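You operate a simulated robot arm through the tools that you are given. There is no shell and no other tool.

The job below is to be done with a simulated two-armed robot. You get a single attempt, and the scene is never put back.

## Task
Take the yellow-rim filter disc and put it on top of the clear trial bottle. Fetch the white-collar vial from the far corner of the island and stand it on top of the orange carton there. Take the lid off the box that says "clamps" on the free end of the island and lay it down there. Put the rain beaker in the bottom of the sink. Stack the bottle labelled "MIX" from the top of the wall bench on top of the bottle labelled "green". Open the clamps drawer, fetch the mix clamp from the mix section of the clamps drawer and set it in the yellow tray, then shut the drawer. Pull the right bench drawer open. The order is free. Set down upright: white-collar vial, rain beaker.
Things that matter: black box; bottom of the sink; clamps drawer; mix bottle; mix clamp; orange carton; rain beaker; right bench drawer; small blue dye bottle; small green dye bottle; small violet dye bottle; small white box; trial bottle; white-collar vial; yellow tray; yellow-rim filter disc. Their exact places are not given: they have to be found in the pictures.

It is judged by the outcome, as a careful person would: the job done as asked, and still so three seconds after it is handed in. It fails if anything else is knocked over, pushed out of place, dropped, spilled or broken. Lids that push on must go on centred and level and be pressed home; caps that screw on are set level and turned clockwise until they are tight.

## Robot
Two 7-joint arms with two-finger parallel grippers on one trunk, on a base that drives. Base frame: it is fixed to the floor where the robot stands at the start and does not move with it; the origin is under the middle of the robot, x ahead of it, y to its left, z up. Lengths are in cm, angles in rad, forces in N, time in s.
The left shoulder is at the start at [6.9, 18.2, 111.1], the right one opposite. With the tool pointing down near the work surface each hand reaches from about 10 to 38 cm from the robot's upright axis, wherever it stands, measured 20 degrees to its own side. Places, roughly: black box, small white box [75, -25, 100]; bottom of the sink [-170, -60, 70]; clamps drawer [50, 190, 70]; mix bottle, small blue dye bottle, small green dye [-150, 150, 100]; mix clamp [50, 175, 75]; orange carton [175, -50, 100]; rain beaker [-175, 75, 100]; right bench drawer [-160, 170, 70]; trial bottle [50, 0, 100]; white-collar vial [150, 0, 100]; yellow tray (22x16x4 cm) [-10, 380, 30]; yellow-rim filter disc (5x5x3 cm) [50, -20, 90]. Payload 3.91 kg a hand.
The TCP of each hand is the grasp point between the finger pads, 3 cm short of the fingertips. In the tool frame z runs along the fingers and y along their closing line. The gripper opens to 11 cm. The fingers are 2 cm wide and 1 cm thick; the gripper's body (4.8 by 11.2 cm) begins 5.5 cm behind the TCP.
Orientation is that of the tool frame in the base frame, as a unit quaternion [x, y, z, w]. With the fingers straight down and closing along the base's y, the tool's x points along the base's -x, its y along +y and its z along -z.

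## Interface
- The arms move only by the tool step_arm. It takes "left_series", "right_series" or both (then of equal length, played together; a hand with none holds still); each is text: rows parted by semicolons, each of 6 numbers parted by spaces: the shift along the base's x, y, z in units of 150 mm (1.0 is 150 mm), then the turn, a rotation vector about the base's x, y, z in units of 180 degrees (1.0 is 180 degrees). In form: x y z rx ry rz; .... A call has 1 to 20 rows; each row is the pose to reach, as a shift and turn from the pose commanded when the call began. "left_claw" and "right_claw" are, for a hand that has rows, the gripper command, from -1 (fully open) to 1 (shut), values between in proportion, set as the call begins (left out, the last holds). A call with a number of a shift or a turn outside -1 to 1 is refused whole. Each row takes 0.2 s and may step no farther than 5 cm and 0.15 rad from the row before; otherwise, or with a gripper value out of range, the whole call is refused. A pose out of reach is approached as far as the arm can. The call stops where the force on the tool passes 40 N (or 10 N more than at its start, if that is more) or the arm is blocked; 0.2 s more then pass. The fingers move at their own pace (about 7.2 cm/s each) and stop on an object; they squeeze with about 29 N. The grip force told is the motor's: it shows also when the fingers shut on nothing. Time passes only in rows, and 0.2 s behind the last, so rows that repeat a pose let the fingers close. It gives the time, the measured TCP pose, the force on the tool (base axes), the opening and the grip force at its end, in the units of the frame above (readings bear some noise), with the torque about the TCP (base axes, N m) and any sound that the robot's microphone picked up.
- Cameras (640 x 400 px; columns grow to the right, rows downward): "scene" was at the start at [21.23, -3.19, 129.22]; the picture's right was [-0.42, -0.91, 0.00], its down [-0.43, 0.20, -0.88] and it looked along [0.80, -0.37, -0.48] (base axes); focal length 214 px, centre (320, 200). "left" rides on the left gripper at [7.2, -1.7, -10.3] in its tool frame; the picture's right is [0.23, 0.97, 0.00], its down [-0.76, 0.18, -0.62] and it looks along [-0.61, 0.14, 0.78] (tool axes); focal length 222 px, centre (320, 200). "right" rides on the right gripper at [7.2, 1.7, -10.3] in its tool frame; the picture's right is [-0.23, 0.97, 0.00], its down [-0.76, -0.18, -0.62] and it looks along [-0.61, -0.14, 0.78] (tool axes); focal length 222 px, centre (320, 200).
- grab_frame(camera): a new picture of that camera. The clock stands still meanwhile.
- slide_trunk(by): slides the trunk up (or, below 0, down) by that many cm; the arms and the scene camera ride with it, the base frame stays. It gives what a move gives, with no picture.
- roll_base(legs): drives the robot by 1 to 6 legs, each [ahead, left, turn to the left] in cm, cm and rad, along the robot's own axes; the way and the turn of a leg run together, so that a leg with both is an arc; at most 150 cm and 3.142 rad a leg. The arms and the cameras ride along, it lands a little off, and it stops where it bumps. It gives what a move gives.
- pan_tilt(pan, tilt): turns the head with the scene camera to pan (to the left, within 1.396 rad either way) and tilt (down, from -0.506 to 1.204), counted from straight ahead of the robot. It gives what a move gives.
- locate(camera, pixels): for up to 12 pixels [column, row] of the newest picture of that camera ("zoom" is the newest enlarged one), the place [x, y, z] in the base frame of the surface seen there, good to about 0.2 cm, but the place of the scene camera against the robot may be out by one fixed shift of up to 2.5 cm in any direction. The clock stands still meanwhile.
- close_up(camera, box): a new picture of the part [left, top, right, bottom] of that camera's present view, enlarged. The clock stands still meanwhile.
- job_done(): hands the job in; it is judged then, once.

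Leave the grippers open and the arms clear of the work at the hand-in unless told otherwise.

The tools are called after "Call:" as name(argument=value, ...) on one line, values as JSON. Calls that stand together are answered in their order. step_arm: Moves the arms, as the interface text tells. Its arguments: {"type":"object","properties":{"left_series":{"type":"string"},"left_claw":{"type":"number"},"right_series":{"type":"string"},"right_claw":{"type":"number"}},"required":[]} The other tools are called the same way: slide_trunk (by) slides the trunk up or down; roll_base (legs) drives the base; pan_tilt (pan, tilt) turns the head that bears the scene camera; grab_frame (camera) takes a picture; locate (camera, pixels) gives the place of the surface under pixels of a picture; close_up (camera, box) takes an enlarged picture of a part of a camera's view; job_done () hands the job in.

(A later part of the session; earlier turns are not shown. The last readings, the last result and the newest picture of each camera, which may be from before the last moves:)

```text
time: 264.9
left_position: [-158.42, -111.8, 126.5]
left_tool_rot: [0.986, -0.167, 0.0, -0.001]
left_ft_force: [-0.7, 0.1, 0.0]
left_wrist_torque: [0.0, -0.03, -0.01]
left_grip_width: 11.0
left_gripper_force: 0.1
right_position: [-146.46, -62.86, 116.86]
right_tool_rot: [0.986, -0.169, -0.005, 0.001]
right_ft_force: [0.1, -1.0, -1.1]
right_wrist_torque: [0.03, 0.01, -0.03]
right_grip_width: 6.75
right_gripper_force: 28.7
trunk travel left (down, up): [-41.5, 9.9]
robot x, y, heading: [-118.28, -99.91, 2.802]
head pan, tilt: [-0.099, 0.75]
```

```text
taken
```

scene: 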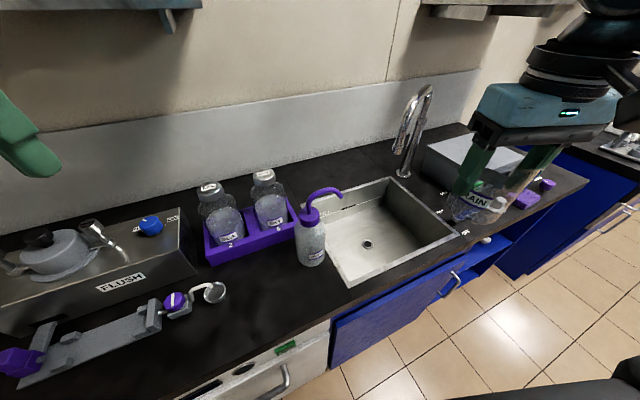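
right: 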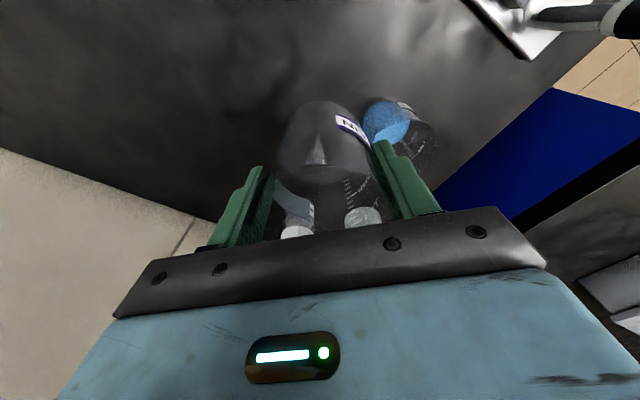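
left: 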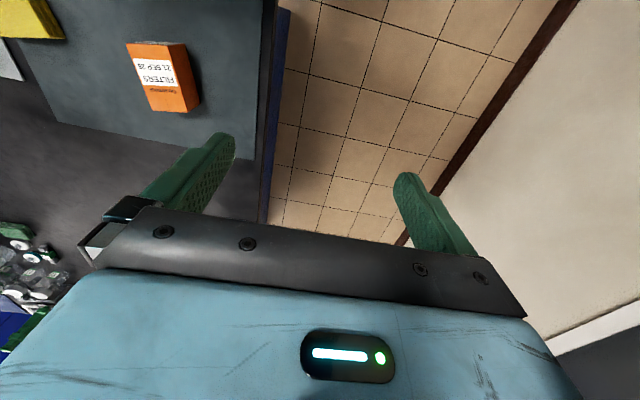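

Move the beaker over (-162,-62), then down gradually.

Call:
step_arm(right_series="-0.25 0.01 0 0 0 0;-0.5 0.03 0 0 0 0;-0.75 0.05 0 0 0 0;-1 0.06 0 0 0 0")

Call:
slide_trunk(by=-10)

Call:
grab_frame(camera="right")

Call:
grab_frame(camera="scene")

```text
time: 265.9
left_position: [-158.77, -111.82, 126.58]
left_tool_rot: [0.986, -0.168, 0.001, 0.0]
left_ft_force: [-0.7, -0.6, -0.1]
left_wrist_torque: [-0.01, -0.01, -0.01]
left_grip_width: 10.98
left_gripper_force: 0.0
right_position: [-161.49, -61.99, 116.67]
right_tool_rot: [0.986, -0.168, -0.003, 0.001]
right_ft_force: [-0.2, -0.4, -0.9]
right_wrist_torque: [-0.01, -0.05, -0.01]
right_grip_width: 6.73
right_gripper_force: 29.0
trunk travel left (down, up): [-41.5, 9.9]
robot x, y, heading: [-117.91, -99.97, 2.805]
head pan, tilt: [-0.099, 0.75]
```

```text
time: 267.2
left_position: [-158.51, -111.8, 116.61]
left_tool_rot: [0.986, -0.167, 0.0, -0.001]
left_ft_force: [0.7, -0.6, 0.2]
left_wrist_torque: [0.0, -0.02, 0.02]
left_grip_width: 10.99
left_gripper_force: 0.1
right_position: [-161.61, -62.03, 106.85]
right_tool_rot: [0.986, -0.169, -0.004, 0.002]
right_ft_force: [0.0, 0.2, -0.6]
right_wrist_torque: [-0.01, 0.0, -0.02]
right_grip_width: 6.7
right_gripper_force: 29.4
trunk travel left (down, up): [-31.5, 19.9]
robot x, y, heading: [-118.2, -100.21, 2.802]
head pan, tilt: [-0.099, 0.75]
```

```text
taken
```

right: 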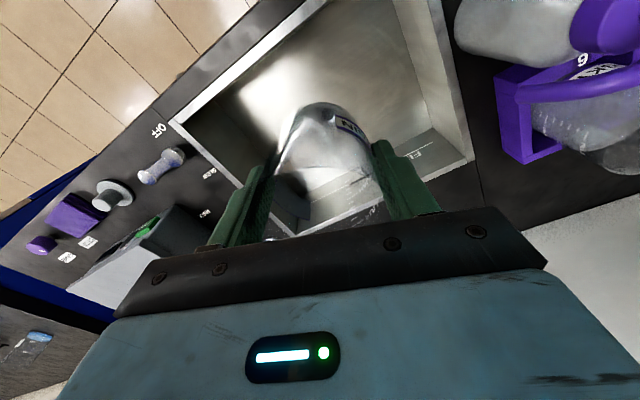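

```text
taken
```

scene: 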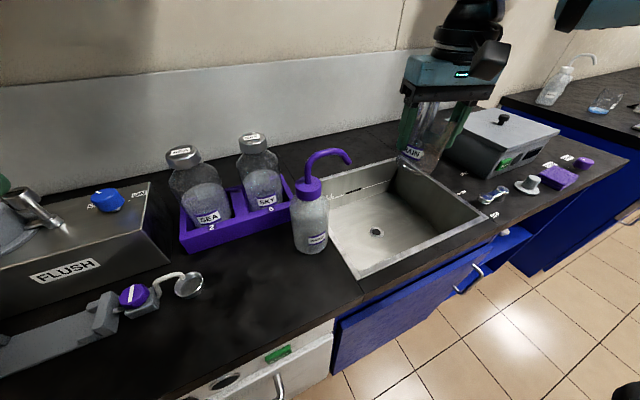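

Call:
locate(camera="right", pixels=[[178, 122], [440, 5], [470, 158], [250, 90], [380, 50], [300, 200], [450, 30], [500, 120], [545, 35]])

```text
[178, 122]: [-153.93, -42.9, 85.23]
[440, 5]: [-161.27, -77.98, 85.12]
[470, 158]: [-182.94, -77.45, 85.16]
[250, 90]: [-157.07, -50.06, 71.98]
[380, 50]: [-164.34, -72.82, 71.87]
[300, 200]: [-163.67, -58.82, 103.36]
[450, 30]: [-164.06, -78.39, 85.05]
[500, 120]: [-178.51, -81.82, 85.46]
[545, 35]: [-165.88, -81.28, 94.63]
```

Sink floor z 71.95. Lower the beaker in.

Call:
step_arm(right_series="-0.02 0 -0.25 0 0 0;-0.02 0 -0.5 0 0 0;-0.02 0 -0.75 0 0 0;-0.02 0 -1 0 0 0")

Call:
grab_frame(camera="scene")

Call:
step_arm(right_series="0 0 -0.2 0 0 0;0 0 -0.4 0 0 0;0 0 -0.6 0 0 0;0 0 -0.75 0 0 0;0 0 -0.82 0 0 0")

Call:
grab_frame(camera="right")

```text
time: 268.2
left_position: [-158.53, -111.74, 116.67]
left_tool_rot: [0.986, -0.167, -0.001, -0.001]
left_ft_force: [0.0, 0.0, 0.4]
left_wrist_torque: [0.01, 0.04, -0.06]
left_grip_width: 11.0
left_gripper_force: 0.0
right_position: [-161.64, -61.97, 91.78]
right_tool_rot: [0.986, -0.169, -0.003, 0.001]
right_ft_force: [0.0, -0.4, -1.8]
right_wrist_torque: [0.03, -0.04, 0.03]
right_grip_width: 6.72
right_gripper_force: 28.8
trunk travel left (down, up): [-31.5, 19.9]
robot x, y, heading: [-118.12, -100.01, 2.804]
head pan, tilt: [-0.099, 0.75]
```

```text
taken
```

scene: 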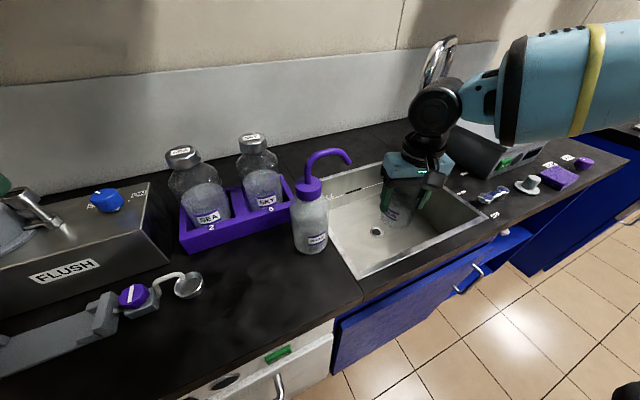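

```text
time: 269.4
left_position: [-158.44, -111.71, 116.58]
left_tool_rot: [0.986, -0.166, -0.001, -0.001]
left_ft_force: [1.5, -0.8, 0.2]
left_wrist_torque: [0.04, 0.03, 0.03]
left_grip_width: 11.02
left_gripper_force: 0.2
right_position: [-161.61, -62.03, 79.73]
right_tool_rot: [0.986, -0.169, -0.003, 0.001]
right_ft_force: [0.6, -1.4, -1.0]
right_wrist_torque: [0.02, -0.04, 0.0]
right_grip_width: 6.73
right_gripper_force: 28.6
trunk travel left (down, up): [-31.5, 19.9]
robot x, y, heading: [-117.99, -100.34, 2.806]
head pan, tilt: [-0.099, 0.75]
```

```text
taken
```

right: 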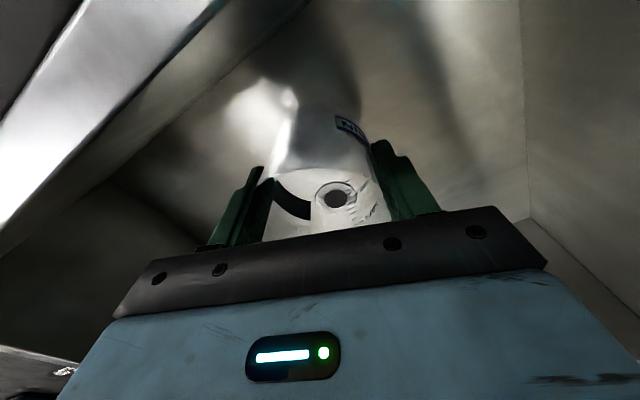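

Lower the last centimetre gently.

Call:
step_arm(right_series="0 0 -0.03 0 0 0;0 0 -0.055 0 0 0;0 0 -0.065 0 0 0")

```text
time: 270.2
left_position: [-158.35, -111.79, 116.51]
left_tool_rot: [0.986, -0.166, -0.001, -0.002]
left_ft_force: [0.2, 0.5, -0.2]
left_wrist_torque: [0.01, 0.0, 0.02]
left_grip_width: 11.02
left_gripper_force: 0.1
right_position: [-161.69, -62.11, 78.72]
right_tool_rot: [0.986, -0.168, -0.003, 0.001]
right_ft_force: [-0.5, -0.3, -0.5]
right_wrist_torque: [-0.03, -0.01, 0.0]
right_grip_width: 6.74
right_gripper_force: 29.4
trunk travel left (down, up): [-31.5, 19.9]
robot x, y, heading: [-118.25, -99.78, 2.805]
head pan, tilt: [-0.099, 0.75]
```

Call:
step_arm(right_series="0 0 -0.01 0 0 0;0 0 -0.018 0 0 0")

```text
time: 270.9
left_position: [-158.3, -111.82, 116.47]
left_tool_rot: [0.986, -0.168, -0.001, -0.001]
left_ft_force: [0.5, -0.8, -0.1]
left_wrist_torque: [0.01, -0.01, -0.03]
left_grip_width: 10.98
left_gripper_force: 0.1
right_position: [-161.68, -62.07, 78.57]
right_tool_rot: [0.986, -0.168, -0.004, 0.001]
right_ft_force: [3.8, 0.6, 15.2]
right_wrist_torque: [0.35, -0.65, -0.08]
right_grip_width: 6.73
right_gripper_force: 29.0
trunk travel left (down, up): [-31.5, 19.9]
robot x, y, heading: [-117.79, -100.1, 2.806]
head pan, tilt: [-0.099, 0.75]
```

Touching the floor. Ease up slightly, open, rise.

Call:
step_arm(right_series="0 0 0.006 0 0 0;0 0 0.006 0 0 0")

Call:
step_arm(right_series="0 0 0 0 0 0;0 0 0 0 0 0", right_claw=-0.65)

Call:
step_arm(right_series="0 0 0.1 0 0 0;0 0 0.3 0 0 0;0 0 0.6 0 0 0;0 0 0.9 0 0 0;0 0 1 0 0 0")

Call:
grab_frame(camera="right")

Call:
grab_frame(camera="scene")

```text
time: 271.4
left_position: [-158.41, -111.89, 116.54]
left_tool_rot: [0.986, -0.167, -0.001, -0.001]
left_ft_force: [-0.2, 0.1, 0.1]
left_wrist_torque: [0.03, -0.04, -0.01]
left_grip_width: 11.0
left_gripper_force: 0.0
right_position: [-161.63, -62.1, 78.48]
right_tool_rot: [0.986, -0.169, -0.005, 0.001]
right_ft_force: [2.1, 2.2, 18.3]
right_wrist_torque: [0.42, -0.38, -0.03]
right_grip_width: 6.73
right_gripper_force: 29.6
trunk travel left (down, up): [-31.5, 19.9]
robot x, y, heading: [-118.81, -100.24, 2.806]
head pan, tilt: [-0.099, 0.75]
```

```text
time: 272.1
left_position: [-158.56, -111.74, 116.56]
left_tool_rot: [0.986, -0.167, -0.001, -0.001]
left_ft_force: [0.8, 0.2, -0.8]
left_wrist_torque: [-0.05, -0.03, 0.0]
left_grip_width: 11.0
left_gripper_force: 0.1
right_position: [-161.77, -62.04, 78.26]
right_tool_rot: [0.986, -0.168, -0.002, 0.002]
right_ft_force: [-0.9, -0.2, 0.4]
right_wrist_torque: [-0.04, -0.03, -0.01]
right_grip_width: 9.06
right_gripper_force: 0.0
trunk travel left (down, up): [-31.5, 19.9]
robot x, y, heading: [-117.92, -100.37, 2.806]
head pan, tilt: [-0.099, 0.75]
```

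```text
time: 273.2
left_position: [-158.57, -111.73, 116.51]
left_tool_rot: [0.986, -0.167, 0.0, -0.001]
left_ft_force: [-0.6, -0.3, 0.6]
left_wrist_torque: [0.0, 0.0, -0.01]
left_grip_width: 11.01
left_gripper_force: 0.1
right_position: [-161.74, -61.89, 93.51]
right_tool_rot: [0.986, -0.168, -0.003, 0.001]
right_ft_force: [-0.3, -0.9, 0.0]
right_wrist_torque: [0.01, 0.01, -0.02]
right_grip_width: 9.06
right_gripper_force: 0.0
trunk travel left (down, up): [-31.5, 19.9]
robot x, y, heading: [-118.17, -100.17, 2.805]
head pan, tilt: [-0.099, 0.75]
```

```text
taken
```

right: 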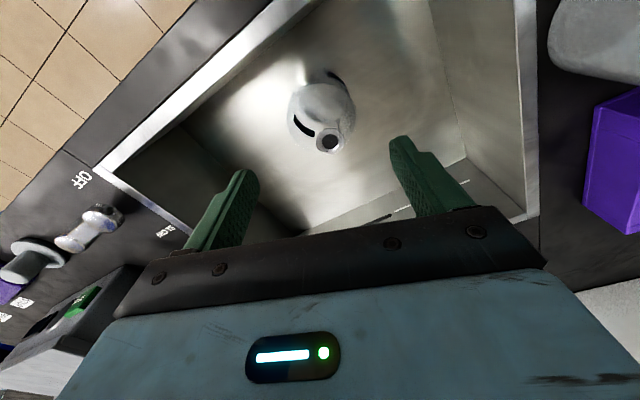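

```text
taken
```

scene: 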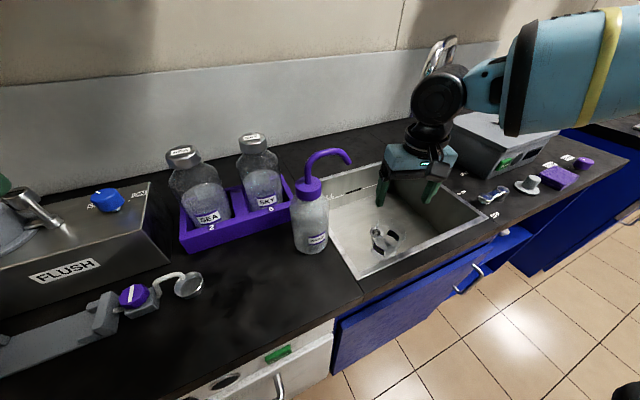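

Zoom in on the beaker to verify that it stands upright.

Call:
close_up(camera="scene", box=[340, 190, 440, 270])

Call:
close_up(camera="right", box=[260, 60, 380, 170])

```text
5.00 times, centred on (390, 230) of scene
```

zoom: 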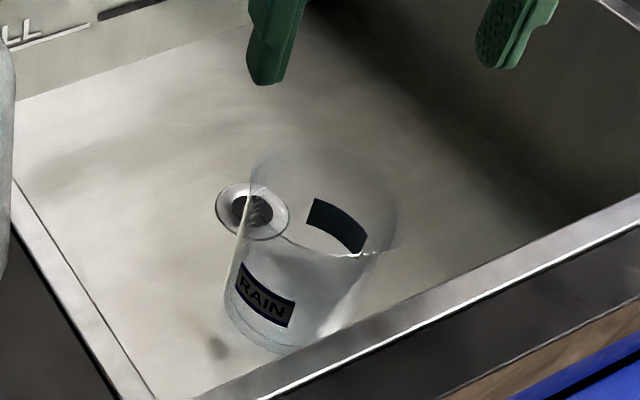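

```text
3.64 times, centred on (320, 115) of right
```

zoom: 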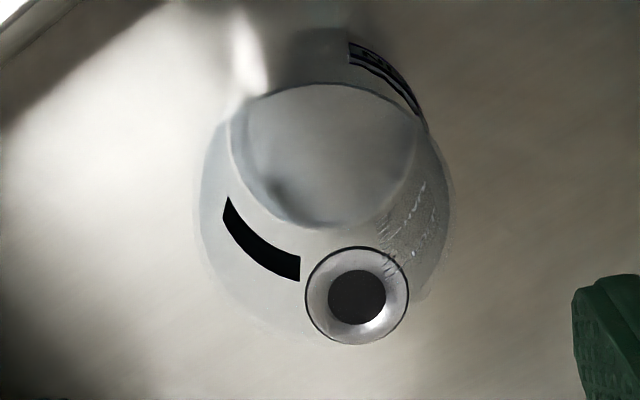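

The beaker stands upright at the sink's bottom. Raise, retract and drive to the drawer bench.

Call:
step_arm(right_series="0 0 0.25 0 0 0;0 0 0.5 0 0 0;0 0 0.75 0 0 0;0 0 0.9 0 0 0", right_claw=-1)

Call:
slide_trunk(by=10)

Call:
step_arm(right_series="0.25 -0.01 0 0 0 0;0.5 -0.03 0 0 0 0;0.75 -0.05 0 0 0 0;1 -0.06 0 0 0 0")

Call:
roll_base(legs=[[-34, 0, 0], [0, 0, 0.336], [0, -120, 0], [0, -100, 0]])

```text
time: 274.2
left_position: [-158.41, -112.01, 116.53]
left_tool_rot: [0.986, -0.167, -0.001, -0.001]
left_ft_force: [0.5, -0.1, -0.2]
left_wrist_torque: [-0.03, 0.02, 0.05]
left_grip_width: 10.99
left_gripper_force: 0.0
right_position: [-161.67, -62.1, 106.86]
right_tool_rot: [0.986, -0.168, -0.003, 0.001]
right_ft_force: [-0.1, -0.9, 0.4]
right_wrist_torque: [-0.01, 0.01, -0.01]
right_grip_width: 10.99
right_gripper_force: 0.0
trunk travel left (down, up): [-31.5, 19.9]
robot x, y, heading: [-118.15, -100.32, 2.803]
head pan, tilt: [-0.099, 0.75]
```

```text
time: 275.6
left_position: [-158.5, -111.97, 126.5]
left_tool_rot: [0.986, -0.166, 0.0, -0.001]
left_ft_force: [-0.5, -0.5, -1.1]
left_wrist_torque: [0.01, 0.0, 0.0]
left_grip_width: 11.0
left_gripper_force: 0.0
right_position: [-161.81, -62.13, 116.77]
right_tool_rot: [0.986, -0.168, -0.003, 0.002]
right_ft_force: [0.2, -0.1, -0.7]
right_wrist_torque: [0.04, -0.01, 0.02]
right_grip_width: 11.0
right_gripper_force: 0.1
trunk travel left (down, up): [-41.5, 9.9]
robot x, y, heading: [-118.5, -100.29, 2.809]
head pan, tilt: [-0.099, 0.75]
```

```text
time: 276.6
left_position: [-158.34, -111.85, 126.67]
left_tool_rot: [0.986, -0.167, -0.001, 0.0]
left_ft_force: [0.8, 0.5, -0.5]
left_wrist_torque: [-0.01, 0.0, 0.0]
left_grip_width: 11.0
left_gripper_force: 0.1
right_position: [-146.53, -62.95, 116.77]
right_tool_rot: [0.986, -0.169, -0.004, 0.002]
right_ft_force: [-0.8, 0.2, -0.8]
right_wrist_torque: [0.01, -0.01, 0.0]
right_grip_width: 11.01
right_gripper_force: 0.2
trunk travel left (down, up): [-41.5, 9.9]
robot x, y, heading: [-118.1, -100.36, 2.809]
head pan, tilt: [-0.099, 0.75]
```

```text
time: 298.7
left_position: [-121.35, 80.93, 126.47]
left_tool_rot: [1.0, 0.001, 0.0, -0.001]
left_ft_force: [-0.2, -0.3, 1.2]
left_wrist_torque: [0.01, 0.0, 0.02]
left_grip_width: 11.01
left_gripper_force: 0.0
right_position: [-126.39, 130.89, 116.79]
right_tool_rot: [1.0, -0.001, -0.004, 0.002]
right_ft_force: [-0.1, -0.2, -0.3]
right_wrist_torque: [-0.05, -0.01, -0.01]
right_grip_width: 10.97
right_gripper_force: 0.0
trunk travel left (down, up): [-41.5, 9.9]
robot x, y, heading: [-86.8, 104.92, -3.143]
head pan, tilt: [-0.099, 0.75]
```

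Look at the drawer bench from here.

Call:
pan_tilt(pan=-0.6, tilt=0.6)

Call:
grab_frame(camera="scene")

Call:
pan_tilt(pan=-0.1, tilt=0.6)

Call:
grab_frame(camera="scene")

```text
time: 299.6
left_position: [-121.3, 80.92, 126.66]
left_tool_rot: [1.0, 0.001, -0.001, -0.001]
left_ft_force: [-0.2, -0.9, -0.7]
left_wrist_torque: [0.02, 0.02, 0.0]
left_grip_width: 11.0
left_gripper_force: 0.1
right_position: [-126.3, 130.92, 116.89]
right_tool_rot: [1.0, -0.001, -0.004, 0.001]
right_ft_force: [0.8, 0.1, -0.4]
right_wrist_torque: [0.0, -0.01, 0.01]
right_grip_width: 11.01
right_gripper_force: 0.1
trunk travel left (down, up): [-41.5, 9.9]
robot x, y, heading: [-87.14, 105.71, -3.141]
head pan, tilt: [-0.6, 0.6]
```

```text
taken
```

scene: 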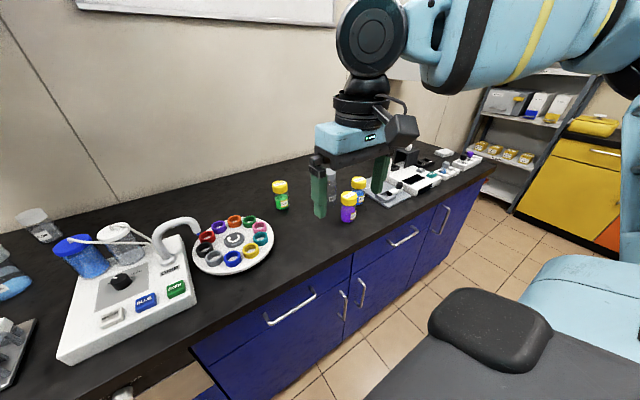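

```text
time: 300.5
left_position: [-121.35, 80.94, 126.57]
left_tool_rot: [1.0, 0.001, -0.001, -0.001]
left_ft_force: [0.3, 0.3, 0.2]
left_wrist_torque: [-0.01, 0.0, -0.01]
left_grip_width: 11.0
left_gripper_force: 0.1
right_position: [-126.49, 130.98, 116.81]
right_tool_rot: [1.0, -0.001, -0.004, 0.003]
right_ft_force: [-0.1, 0.3, 0.0]
right_wrist_torque: [0.04, 0.0, 0.01]
right_grip_width: 11.01
right_gripper_force: 0.1
trunk travel left (down, up): [-41.5, 9.9]
robot x, y, heading: [-87.17, 105.21, -3.143]
head pan, tilt: [-0.099, 0.6]
```

```text
taken
```

scene: 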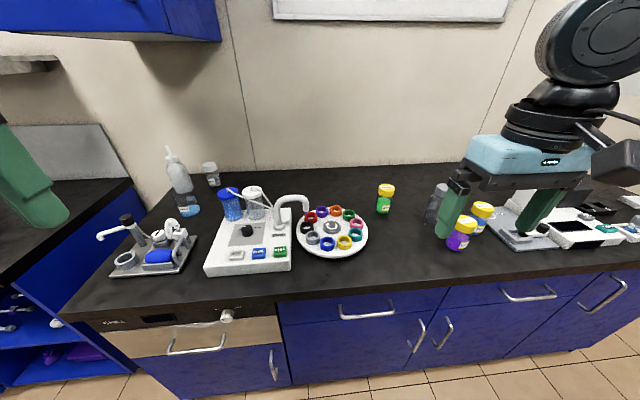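

Call:
close_up(camera="scene", box=[360, 160, 500, 270])

Call:
grab_frame(camera="right")

```text
3.64 times, centred on (430, 215) of scene
```

zoom: 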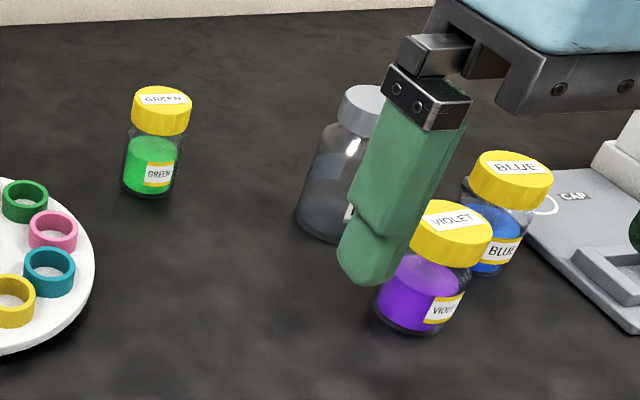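

```text
taken
```

right: 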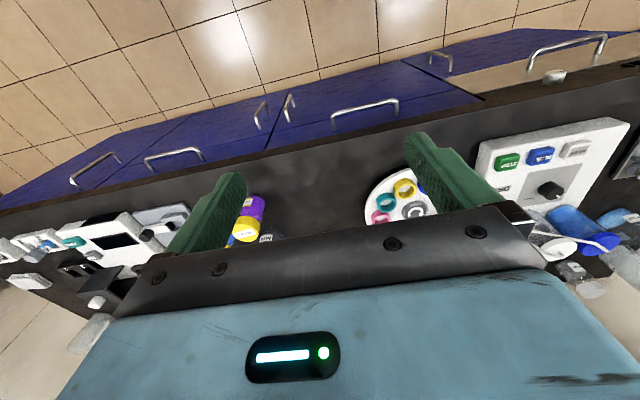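

Call:
locate(camera="zoom", pixels=[[162, 97], [360, 100], [330, 160], [310, 215], [450, 215], [512, 165], [150, 150], [340, 230], [590, 190], [85, 230]])

Call:
locate(camera="scene", pixels=[[160, 350], [200, 320], [345, 310], [375, 312], [500, 290], [527, 295], [610, 290], [330, 230], [235, 340], [290, 270]])

```text
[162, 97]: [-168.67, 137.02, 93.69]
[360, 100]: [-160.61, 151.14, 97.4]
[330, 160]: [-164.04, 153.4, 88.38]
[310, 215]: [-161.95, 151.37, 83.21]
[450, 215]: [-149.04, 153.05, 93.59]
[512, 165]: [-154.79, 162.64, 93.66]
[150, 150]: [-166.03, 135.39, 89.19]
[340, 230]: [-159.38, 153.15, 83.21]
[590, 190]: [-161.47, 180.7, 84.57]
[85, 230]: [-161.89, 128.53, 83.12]
```

```text
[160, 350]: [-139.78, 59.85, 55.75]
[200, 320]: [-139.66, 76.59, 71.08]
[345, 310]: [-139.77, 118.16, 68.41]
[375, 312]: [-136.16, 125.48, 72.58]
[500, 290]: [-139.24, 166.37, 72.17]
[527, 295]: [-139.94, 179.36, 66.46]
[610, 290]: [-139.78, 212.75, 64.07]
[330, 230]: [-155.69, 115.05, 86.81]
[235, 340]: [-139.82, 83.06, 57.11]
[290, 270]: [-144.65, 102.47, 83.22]
```

Green at about (-168,138), MIX at (-160,152), violet and blue nearby. I take the turned stance at y≈139.

Call:
roll_base(legs=[[0, -34, 0], [18, 0, 0], [0, 0, 0.74]])

Call:
grab_frame(camera="right")

Call:
pan_tilt(pan=-0.7, tilt=0.6)

Call:
grab_frame(camera="scene")

```text
time: 307.2
left_position: [-113.98, 98.34, 126.57]
left_tool_rot: [0.933, 0.36, -0.001, 0.0]
left_ft_force: [0.8, 0.3, 0.2]
left_wrist_torque: [-0.01, -0.05, -0.02]
left_grip_width: 11.0
left_gripper_force: 0.0
right_position: [-151.55, 132.0, 116.86]
right_tool_rot: [0.933, 0.36, -0.003, 0.003]
right_ft_force: [0.7, -1.3, -0.2]
right_wrist_torque: [0.0, 0.01, 0.03]
right_grip_width: 10.99
right_gripper_force: 0.0
trunk travel left (down, up): [-41.5, 9.9]
robot x, y, heading: [-105.22, 139.74, -2.404]
head pan, tilt: [-0.099, 0.6]
```

```text
taken
```

right: 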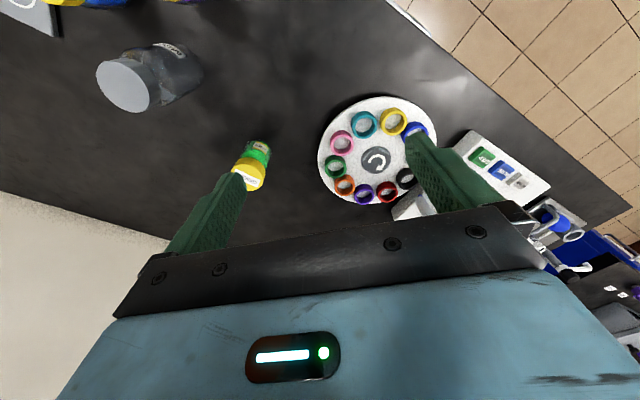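

```text
time: 308.2
left_position: [-114.1, 98.33, 126.56]
left_tool_rot: [0.933, 0.361, -0.001, -0.001]
left_ft_force: [-0.7, 0.2, -0.3]
left_wrist_torque: [0.0, 0.02, -0.04]
left_grip_width: 11.01
left_gripper_force: 0.1
right_position: [-151.43, 131.84, 116.81]
right_tool_rot: [0.933, 0.36, -0.003, 0.003]
right_ft_force: [0.6, 0.0, -0.1]
right_wrist_torque: [0.03, -0.02, 0.04]
right_grip_width: 10.98
right_gripper_force: 0.1
trunk travel left (down, up): [-41.5, 9.9]
robot x, y, heading: [-105.12, 139.57, -2.405]
head pan, tilt: [-0.7, 0.6]
```

```text
taken
```

scene: 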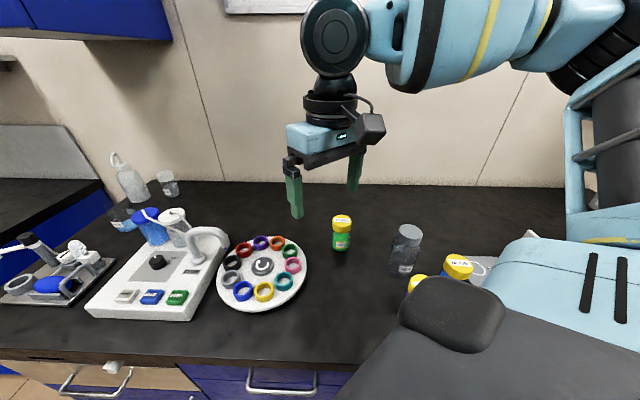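

Zoom on the bottles from the right camera and scene to confirm labels.

Call:
close_up(camera="scene", box=[310, 190, 490, 300])

Call:
close_up(camera="right", box=[60, 0, 300, 200])

```text
3.56 times, centred on (400, 245) of scene
```

zoom: 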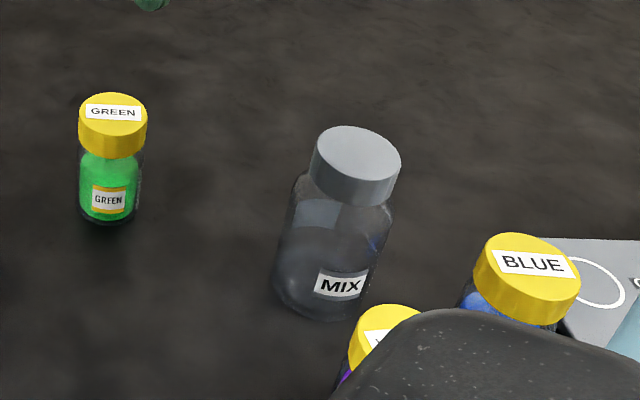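

```text
2.00 times, centred on (180, 100) of right
```

zoom: 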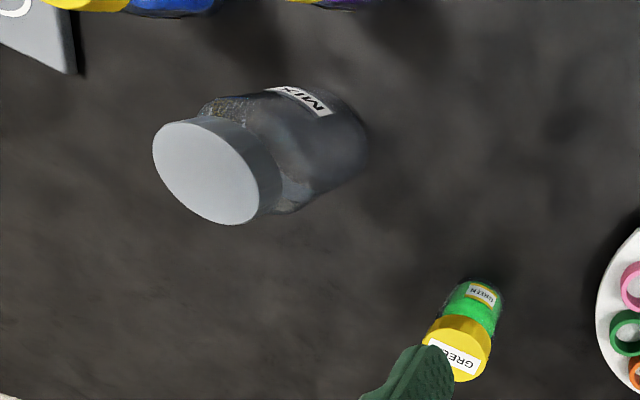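

Call:
locate(camera="zoom", pixels=[[160, 150], [255, 195], [190, 125], [225, 218], [207, 170], [240, 220], [435, 330], [485, 355], [440, 345], [470, 330], [465, 375], [462, 350]])

```text
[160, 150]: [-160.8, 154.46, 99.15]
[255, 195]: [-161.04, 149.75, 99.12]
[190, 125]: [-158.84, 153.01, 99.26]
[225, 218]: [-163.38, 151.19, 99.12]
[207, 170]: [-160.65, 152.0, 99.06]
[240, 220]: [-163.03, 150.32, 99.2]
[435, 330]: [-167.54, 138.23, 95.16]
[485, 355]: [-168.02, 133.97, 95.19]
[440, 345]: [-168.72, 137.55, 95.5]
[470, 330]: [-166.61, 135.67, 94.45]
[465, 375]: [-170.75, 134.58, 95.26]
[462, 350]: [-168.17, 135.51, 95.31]
```

MIX cap centre (-161.0,152.1), top 99.15. Move the right hand over it.

Call:
step_arm(right_series="-0.1 0.22 0 0 0 0;-0.2 0.45 0 0 0 0;-0.32 0.68 -0.05 0 0 0;-0.45 0.9 -0.1 0 0 0")

Call:
step_arm(right_series="-0.1 0.2 -0.05 0 0 0;-0.18 0.447 -0.1 0 0 0;-0.18 0.447 -0.2 0 0 0")

Call:
grab_frame(camera="right")

```text
time: 309.2
left_position: [-114.14, 98.43, 126.6]
left_tool_rot: [0.933, 0.361, -0.001, 0.0]
left_ft_force: [0.1, -0.3, 0.6]
left_wrist_torque: [0.0, -0.01, -0.02]
left_grip_width: 11.02
left_gripper_force: 0.1
right_position: [-158.26, 145.61, 115.06]
right_tool_rot: [0.932, 0.361, -0.001, 0.003]
right_ft_force: [0.1, 0.5, 0.8]
right_wrist_torque: [-0.01, 0.0, 0.0]
right_grip_width: 11.01
right_gripper_force: 0.1
trunk travel left (down, up): [-41.5, 9.9]
robot x, y, heading: [-105.11, 139.72, -2.401]
head pan, tilt: [-0.7, 0.6]
```

```text
time: 310.0
left_position: [-113.93, 98.25, 126.63]
left_tool_rot: [0.932, 0.362, -0.003, -0.001]
left_ft_force: [0.0, 0.1, 0.2]
left_wrist_torque: [0.01, 0.02, 0.03]
left_grip_width: 11.01
left_gripper_force: 0.0
right_position: [-161.05, 152.2, 112.25]
right_tool_rot: [0.933, 0.361, -0.003, 0.002]
right_ft_force: [-0.6, 0.5, 0.1]
right_wrist_torque: [0.0, 0.01, 0.03]
right_grip_width: 11.0
right_gripper_force: 0.1
trunk travel left (down, up): [-41.5, 9.9]
robot x, y, heading: [-105.34, 139.51, -2.4]
head pan, tilt: [-0.7, 0.6]
```

```text
taken
```

right: 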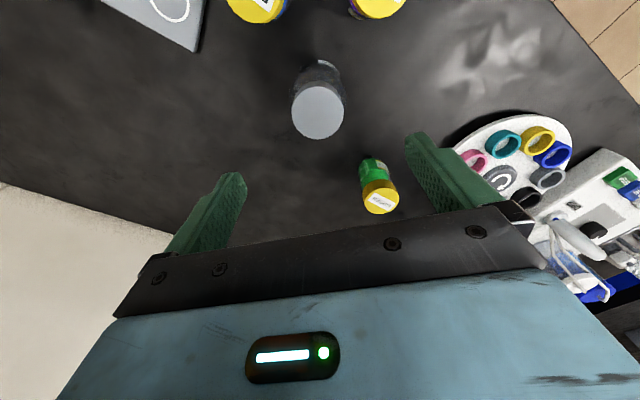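

Call:
close_up(camera="right", box=[280, 40, 420, 230])

```text
2.11 times, centred on (350, 135) of right
```

zoom: 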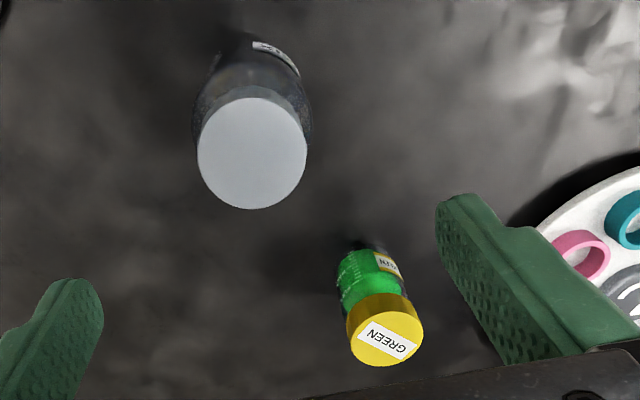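

Call:
locate(camera="zoom", pixels=[[200, 152], [304, 152], [252, 100], [252, 205], [350, 342], [420, 335], [388, 312], [382, 362], [386, 338], [270, 45], [362, 250], [330, 320]])

```text
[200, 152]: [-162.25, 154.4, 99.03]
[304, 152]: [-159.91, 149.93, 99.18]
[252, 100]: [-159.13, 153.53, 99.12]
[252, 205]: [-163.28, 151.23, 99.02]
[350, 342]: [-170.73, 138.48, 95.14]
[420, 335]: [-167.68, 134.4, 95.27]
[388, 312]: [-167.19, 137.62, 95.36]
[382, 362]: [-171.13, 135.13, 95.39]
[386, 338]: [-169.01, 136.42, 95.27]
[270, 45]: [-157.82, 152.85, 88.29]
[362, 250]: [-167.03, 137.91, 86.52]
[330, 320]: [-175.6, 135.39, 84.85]
```

MIX centre (-161.1,152.25); GREEN centre (-169.15,136.4), top 95.3. Lower to TCP z 94.4 and grip the MIX body.

Call:
step_arm(right_series="0 0.004 -0.25 0 0 0;0 0.004 -0.5 0 0 0;0 0.004 -0.75 0 0 0;0 0.004 -1 0 0 0")

Call:
step_arm(right_series="0 0 -0.1 0 0 0;0 0 -0.19 0 0 0")

Call:
grab_frame(camera="right")

```text
time: 311.0
left_position: [-114.16, 98.4, 126.61]
left_tool_rot: [0.933, 0.361, -0.001, -0.001]
left_ft_force: [0.8, -0.1, 0.1]
left_wrist_torque: [0.01, 0.0, -0.01]
left_grip_width: 11.0
left_gripper_force: 0.1
right_position: [-161.06, 152.08, 97.18]
right_tool_rot: [0.933, 0.36, -0.002, 0.003]
right_ft_force: [-1.0, -0.3, 0.3]
right_wrist_torque: [0.03, -0.03, 0.01]
right_grip_width: 11.02
right_gripper_force: 0.0
trunk travel left (down, up): [-41.5, 9.9]
robot x, y, heading: [-105.08, 139.72, -2.403]
head pan, tilt: [-0.7, 0.6]
```

```text
time: 311.6
left_position: [-114.04, 98.37, 126.59]
left_tool_rot: [0.933, 0.361, -0.001, -0.001]
left_ft_force: [-0.7, -0.5, 0.1]
left_wrist_torque: [0.02, 0.0, 0.0]
left_grip_width: 11.03
left_gripper_force: 0.0
right_position: [-161.04, 152.14, 94.34]
right_tool_rot: [0.933, 0.36, -0.002, 0.003]
right_ft_force: [-1.2, 0.3, -0.1]
right_wrist_torque: [0.0, -0.01, -0.03]
right_grip_width: 10.99
right_gripper_force: 0.0
trunk travel left (down, up): [-41.5, 9.9]
robot x, y, heading: [-105.39, 139.58, -2.399]
head pan, tilt: [-0.7, 0.6]
```

```text
taken
```

right: 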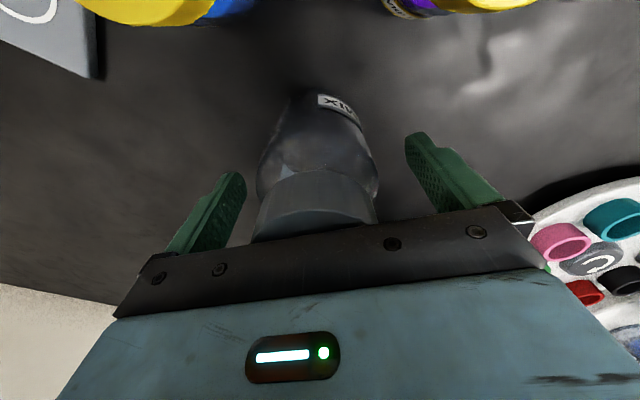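

Centred. Close, and lift a little to check the grip.

Call:
step_arm(right_series="0 0 0 0 0 0;0 0 0 0 0 0;0 0 0 0 0 0;0 0 0 0 0 0", right_claw=1)

Call:
grab_frame(camera="right")

Call:
step_arm(right_series="0 0 0.05 0 0 0;0 0 0.2 0 0 0;0 0 0.5 0 0 0;0 0 0.8 0 0 0;0 0 1 0 0 0")

Call:
grab_frame(camera="right")

Call:
grab_frame(camera="scene")

```text
time: 312.6
left_position: [-114.05, 98.35, 126.58]
left_tool_rot: [0.933, 0.36, -0.001, -0.001]
left_ft_force: [0.1, 0.9, 0.2]
left_wrist_torque: [0.0, -0.02, 0.02]
left_grip_width: 10.97
left_gripper_force: 0.1
right_position: [-161.04, 152.12, 94.28]
right_tool_rot: [0.933, 0.36, -0.003, 0.002]
right_ft_force: [-0.8, 0.5, 0.5]
right_wrist_torque: [0.07, 0.1, 0.01]
right_grip_width: 6.91
right_gripper_force: 28.9
trunk travel left (down, up): [-41.5, 9.9]
robot x, y, heading: [-105.18, 139.45, -2.401]
head pan, tilt: [-0.7, 0.6]
```

```text
taken
```

right: 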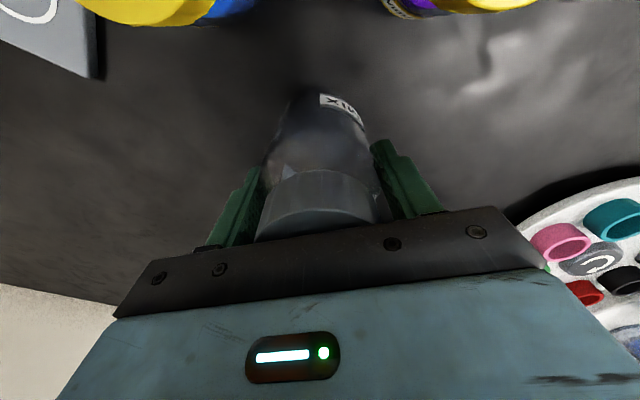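

```text
time: 313.8
left_position: [-113.98, 98.35, 126.55]
left_tool_rot: [0.932, 0.362, -0.001, -0.001]
left_ft_force: [0.0, 0.0, -0.6]
left_wrist_torque: [-0.02, 0.01, -0.02]
left_grip_width: 11.02
left_gripper_force: 0.1
right_position: [-160.77, 152.29, 109.57]
right_tool_rot: [0.933, 0.36, -0.002, 0.003]
right_ft_force: [0.0, -0.1, -2.6]
right_wrist_torque: [0.03, -0.01, -0.04]
right_grip_width: 6.93
right_gripper_force: 29.1
trunk travel left (down, up): [-41.5, 9.9]
robot x, y, heading: [-105.2, 139.53, -2.405]
head pan, tilt: [-0.7, 0.6]
```

```text
taken
```

right: 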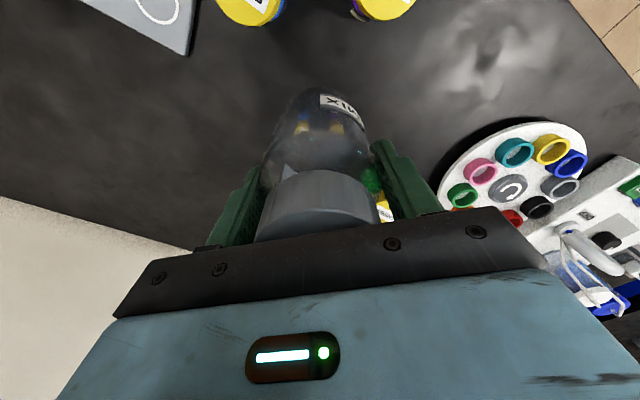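

```text
taken
```

scene: 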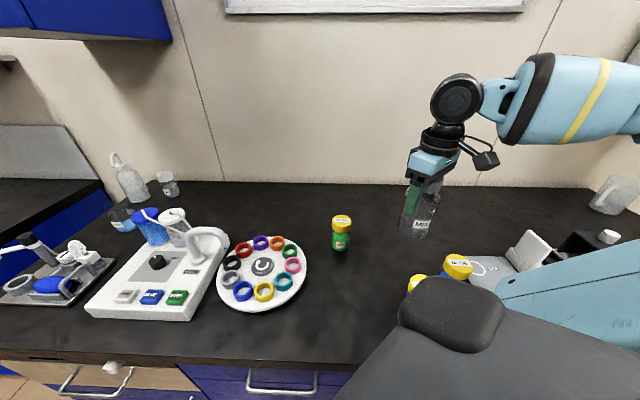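

MIX held (2.6 N). Move it over GREEN (-169.15,136.4), bottom at z≈100.

Call:
step_arm(right_series="-0.1 -0.2 0 0 0 0;-0.2 -0.4 0 0 0 0;-0.3 -0.6 0 0 0 0;-0.4 -0.8 0 0 0 0;-0.5 -0.98 0 0 0 0")

Call:
step_arm(right_series="-0.037 -0.075 0 0 0 0;-0.037 -0.075 0 0 0 0")

Call:
grab_frame(camera="scene")

Call:
close_up(camera="scene", box=[300, 150, 400, 270])

Call:
grab_frame(camera="right")

```text
time: 315.0
left_position: [-114.11, 98.28, 126.63]
left_tool_rot: [0.932, 0.362, 0.0, 0.0]
left_ft_force: [0.0, 0.6, -0.2]
left_wrist_torque: [-0.02, -0.01, -0.01]
left_grip_width: 11.0
left_gripper_force: 0.1
right_position: [-168.32, 137.28, 109.31]
right_tool_rot: [0.933, 0.36, -0.002, 0.003]
right_ft_force: [-0.1, -0.2, -1.8]
right_wrist_torque: [-0.03, 0.0, -0.02]
right_grip_width: 6.91
right_gripper_force: 29.2
trunk travel left (down, up): [-41.5, 9.9]
robot x, y, heading: [-105.32, 139.26, -2.404]
head pan, tilt: [-0.7, 0.6]
```

```text
time: 315.6
left_position: [-114.17, 98.4, 126.69]
left_tool_rot: [0.933, 0.36, -0.001, -0.001]
left_ft_force: [0.3, 0.4, 1.0]
left_wrist_torque: [-0.02, 0.02, 0.02]
left_grip_width: 10.99
left_gripper_force: 0.1
right_position: [-168.91, 136.34, 109.47]
right_tool_rot: [0.933, 0.36, -0.003, 0.003]
right_ft_force: [-0.2, 0.2, -1.8]
right_wrist_torque: [0.04, -0.01, 0.03]
right_grip_width: 6.91
right_gripper_force: 28.8
trunk travel left (down, up): [-41.5, 9.9]
robot x, y, heading: [-105.02, 139.14, -2.402]
head pan, tilt: [-0.7, 0.6]
```

```text
taken
```

scene: 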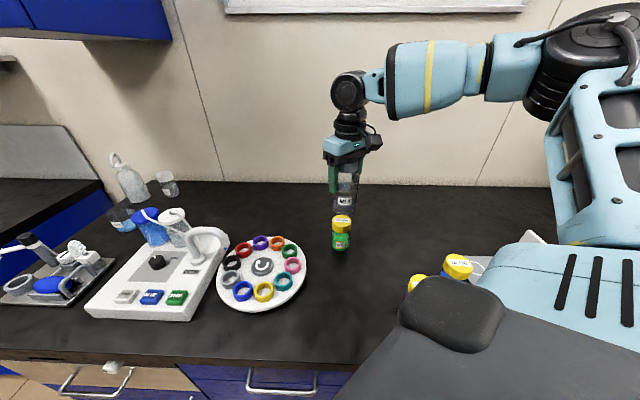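

```text
3.33 times, centred on (350, 210) of scene
```

zoom: 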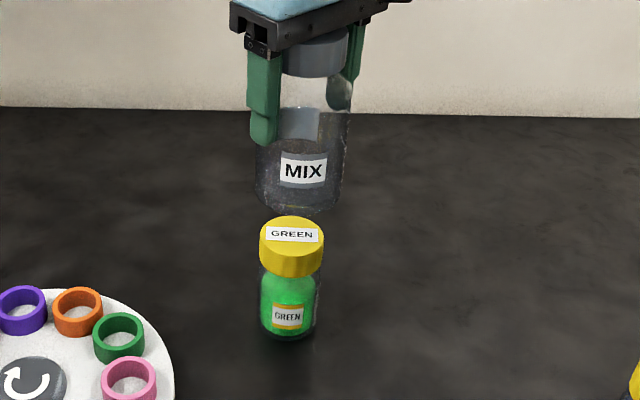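

```text
taken
```

right: 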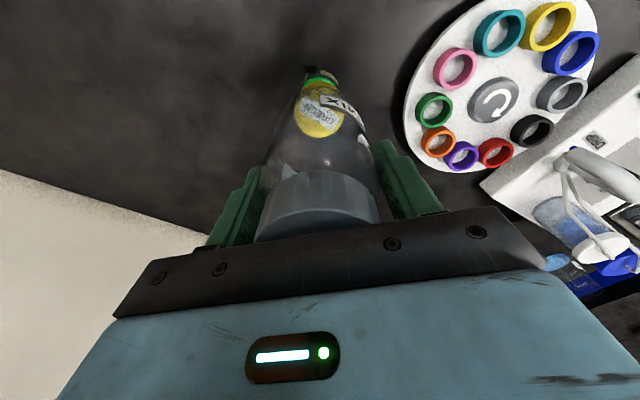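

By geometry, a point on the tool axis at the cap's height should appear at (320,112). Zoom to see the GREEN cap's actual centre.

Call:
close_up(camera="right", box=[280, 60, 360, 150])

```text
4.44 times, centred on (320, 105) of right
```

zoom: 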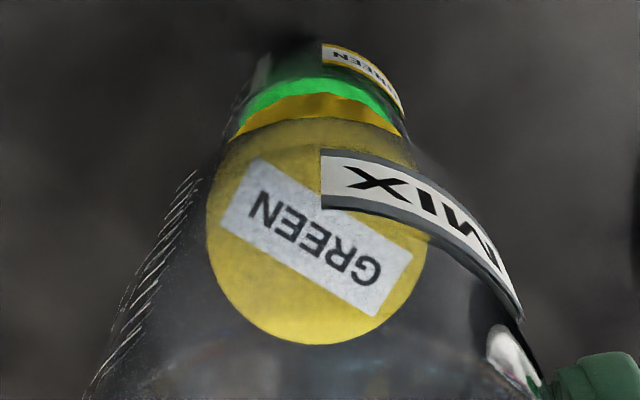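

Aligned within 1 mm. Lower onto the cap, slowly at the end.

Call:
step_arm(right_series="-0.003 0 -0.15 0 0 0;-0.003 0 -0.27 0 0 0;-0.003 0 -0.3 0 0 0")

Call:
step_arm(right_series="0 0 -0.008 0 0 0;0 0 -0.016 0 0 0")

```text
time: 316.4
left_position: [-114.09, 98.4, 126.54]
left_tool_rot: [0.933, 0.36, -0.001, -0.001]
left_ft_force: [0.1, 0.0, -0.6]
left_wrist_torque: [-0.01, -0.03, 0.0]
left_grip_width: 10.96
left_gripper_force: 0.1
right_position: [-169.02, 136.38, 104.71]
right_tool_rot: [0.933, 0.36, -0.003, 0.002]
right_ft_force: [0.4, -0.4, -2.5]
right_wrist_torque: [-0.02, -0.02, 0.01]
right_grip_width: 6.92
right_gripper_force: 29.2
trunk travel left (down, up): [-41.5, 9.9]
robot x, y, heading: [-105.23, 139.24, -2.399]
head pan, tilt: [-0.7, 0.6]
```

```text
time: 317.0
left_position: [-114.0, 98.44, 126.58]
left_tool_rot: [0.932, 0.362, -0.001, 0.0]
left_ft_force: [-0.7, 0.4, -0.1]
left_wrist_torque: [-0.03, 0.04, -0.04]
left_grip_width: 11.02
left_gripper_force: 0.1
right_position: [-168.97, 136.35, 104.71]
right_tool_rot: [0.933, 0.36, -0.002, 0.003]
right_ft_force: [-0.7, 0.1, -1.8]
right_wrist_torque: [0.0, -0.02, 0.01]
right_grip_width: 6.94
right_gripper_force: 28.4
trunk travel left (down, up): [-41.5, 9.9]
robot x, y, heading: [-104.76, 139.49, -2.408]
head pan, tilt: [-0.7, 0.6]
```

Call:
step_arm(right_series="0 0 -0.007 0 0 0;0 0 -0.014 0 0 0")

Call:
close_up(camera="scene", box=[300, 150, 400, 270])

```text
time: 317.6
left_position: [-113.91, 98.33, 126.59]
left_tool_rot: [0.933, 0.361, -0.001, 0.0]
left_ft_force: [-0.1, 0.1, 0.6]
left_wrist_torque: [-0.01, -0.01, 0.03]
left_grip_width: 10.99
left_gripper_force: 0.1
right_position: [-168.83, 136.4, 104.78]
right_tool_rot: [0.933, 0.36, -0.004, 0.003]
right_ft_force: [-1.6, 0.7, 6.1]
right_wrist_torque: [0.18, 0.25, 0.0]
right_grip_width: 6.94
right_gripper_force: 29.1
trunk travel left (down, up): [-41.5, 9.9]
robot x, y, heading: [-105.03, 139.6, -2.404]
head pan, tilt: [-0.7, 0.6]
```

```text
3.33 times, centred on (350, 210) of scene
```

zoom: 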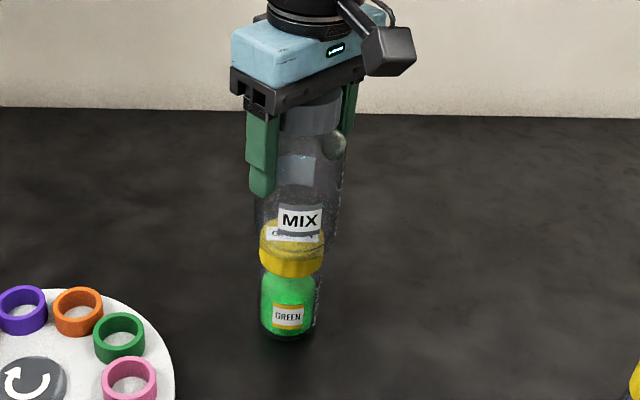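

Call:
close_up(camera="scene", box=[322, 190, 362, 255])

Call:
close_up(camera="right", box=[260, 50, 380, 170])

```text
6.15 times, centred on (342, 222) of scene
```

zoom: 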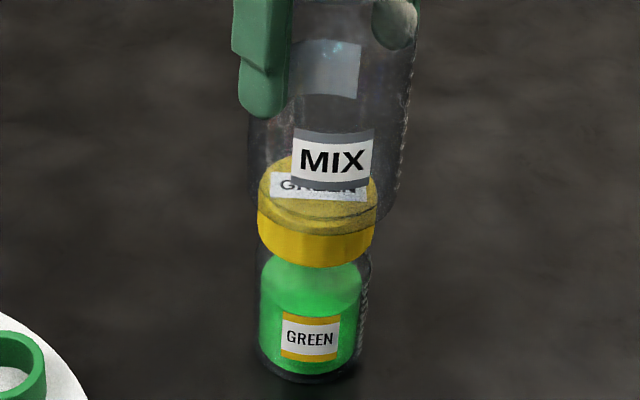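

```text
3.33 times, centred on (320, 110) of right
```

zoom: 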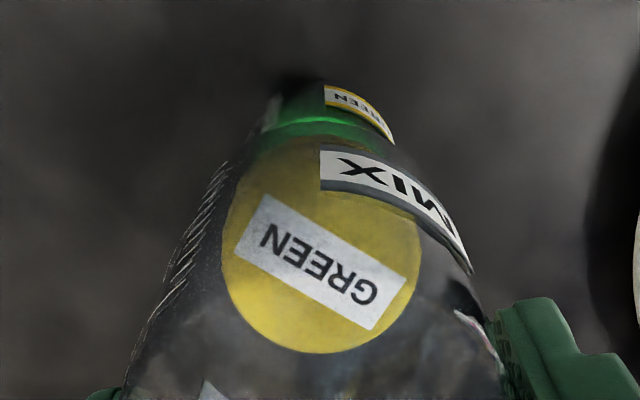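

Offset is only ~2 mm; good. Open and rise.

Call:
step_arm(right_series="0 0 0 0 0 0;0 0 0 0 0 0;0 0 0 0 0 0", right_claw=-0.7)

Call:
step_arm(right_series="0 0 0.1 0 0 0;0 0 0.3 0 0 0;0 0 0.6 0 0 0;0 0 0.9 0 0 0")

Call:
grab_frame(camera="scene")

Call:
close_up(camera="scene", box=[300, 150, 400, 270])

```text
time: 318.4
left_position: [-114.02, 98.24, 126.62]
left_tool_rot: [0.933, 0.361, -0.001, 0.0]
left_ft_force: [0.0, -0.1, 0.6]
left_wrist_torque: [0.0, -0.02, 0.02]
left_grip_width: 11.0
left_gripper_force: 0.1
right_position: [-169.0, 136.48, 104.53]
right_tool_rot: [0.933, 0.36, -0.004, 0.003]
right_ft_force: [-0.6, 0.5, 0.0]
right_wrist_torque: [0.02, 0.03, 0.02]
right_grip_width: 9.35
right_gripper_force: 0.1
trunk travel left (down, up): [-41.5, 9.9]
robot x, y, heading: [-105.36, 139.95, -2.402]
head pan, tilt: [-0.7, 0.6]
```

```text
time: 319.4
left_position: [-114.04, 98.32, 126.63]
left_tool_rot: [0.932, 0.362, -0.001, -0.001]
left_ft_force: [-0.2, 0.5, -0.7]
left_wrist_torque: [0.0, 0.02, -0.06]
left_grip_width: 11.03
left_gripper_force: 0.1
right_position: [-168.91, 136.29, 118.3]
right_tool_rot: [0.933, 0.36, -0.002, 0.003]
right_ft_force: [0.0, 0.6, 0.0]
right_wrist_torque: [0.0, 0.01, 0.0]
right_grip_width: 9.36
right_gripper_force: 0.0
trunk travel left (down, up): [-41.5, 9.9]
robot x, y, heading: [-104.99, 139.5, -2.403]
head pan, tilt: [-0.7, 0.6]
```

```text
taken
```

scene: 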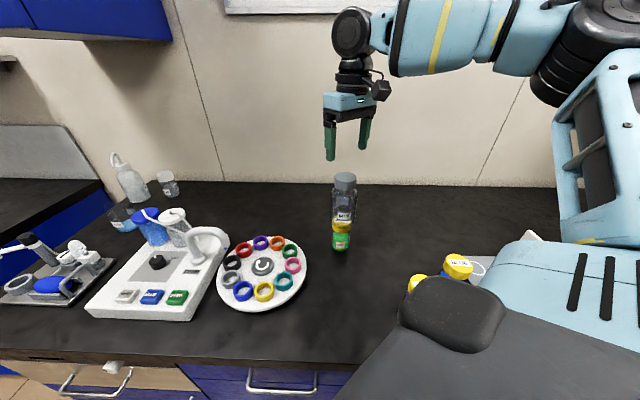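

```text
3.33 times, centred on (350, 210) of scene
```

zoom: 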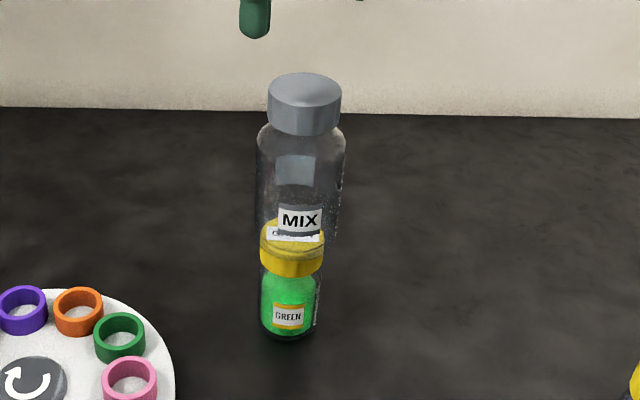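

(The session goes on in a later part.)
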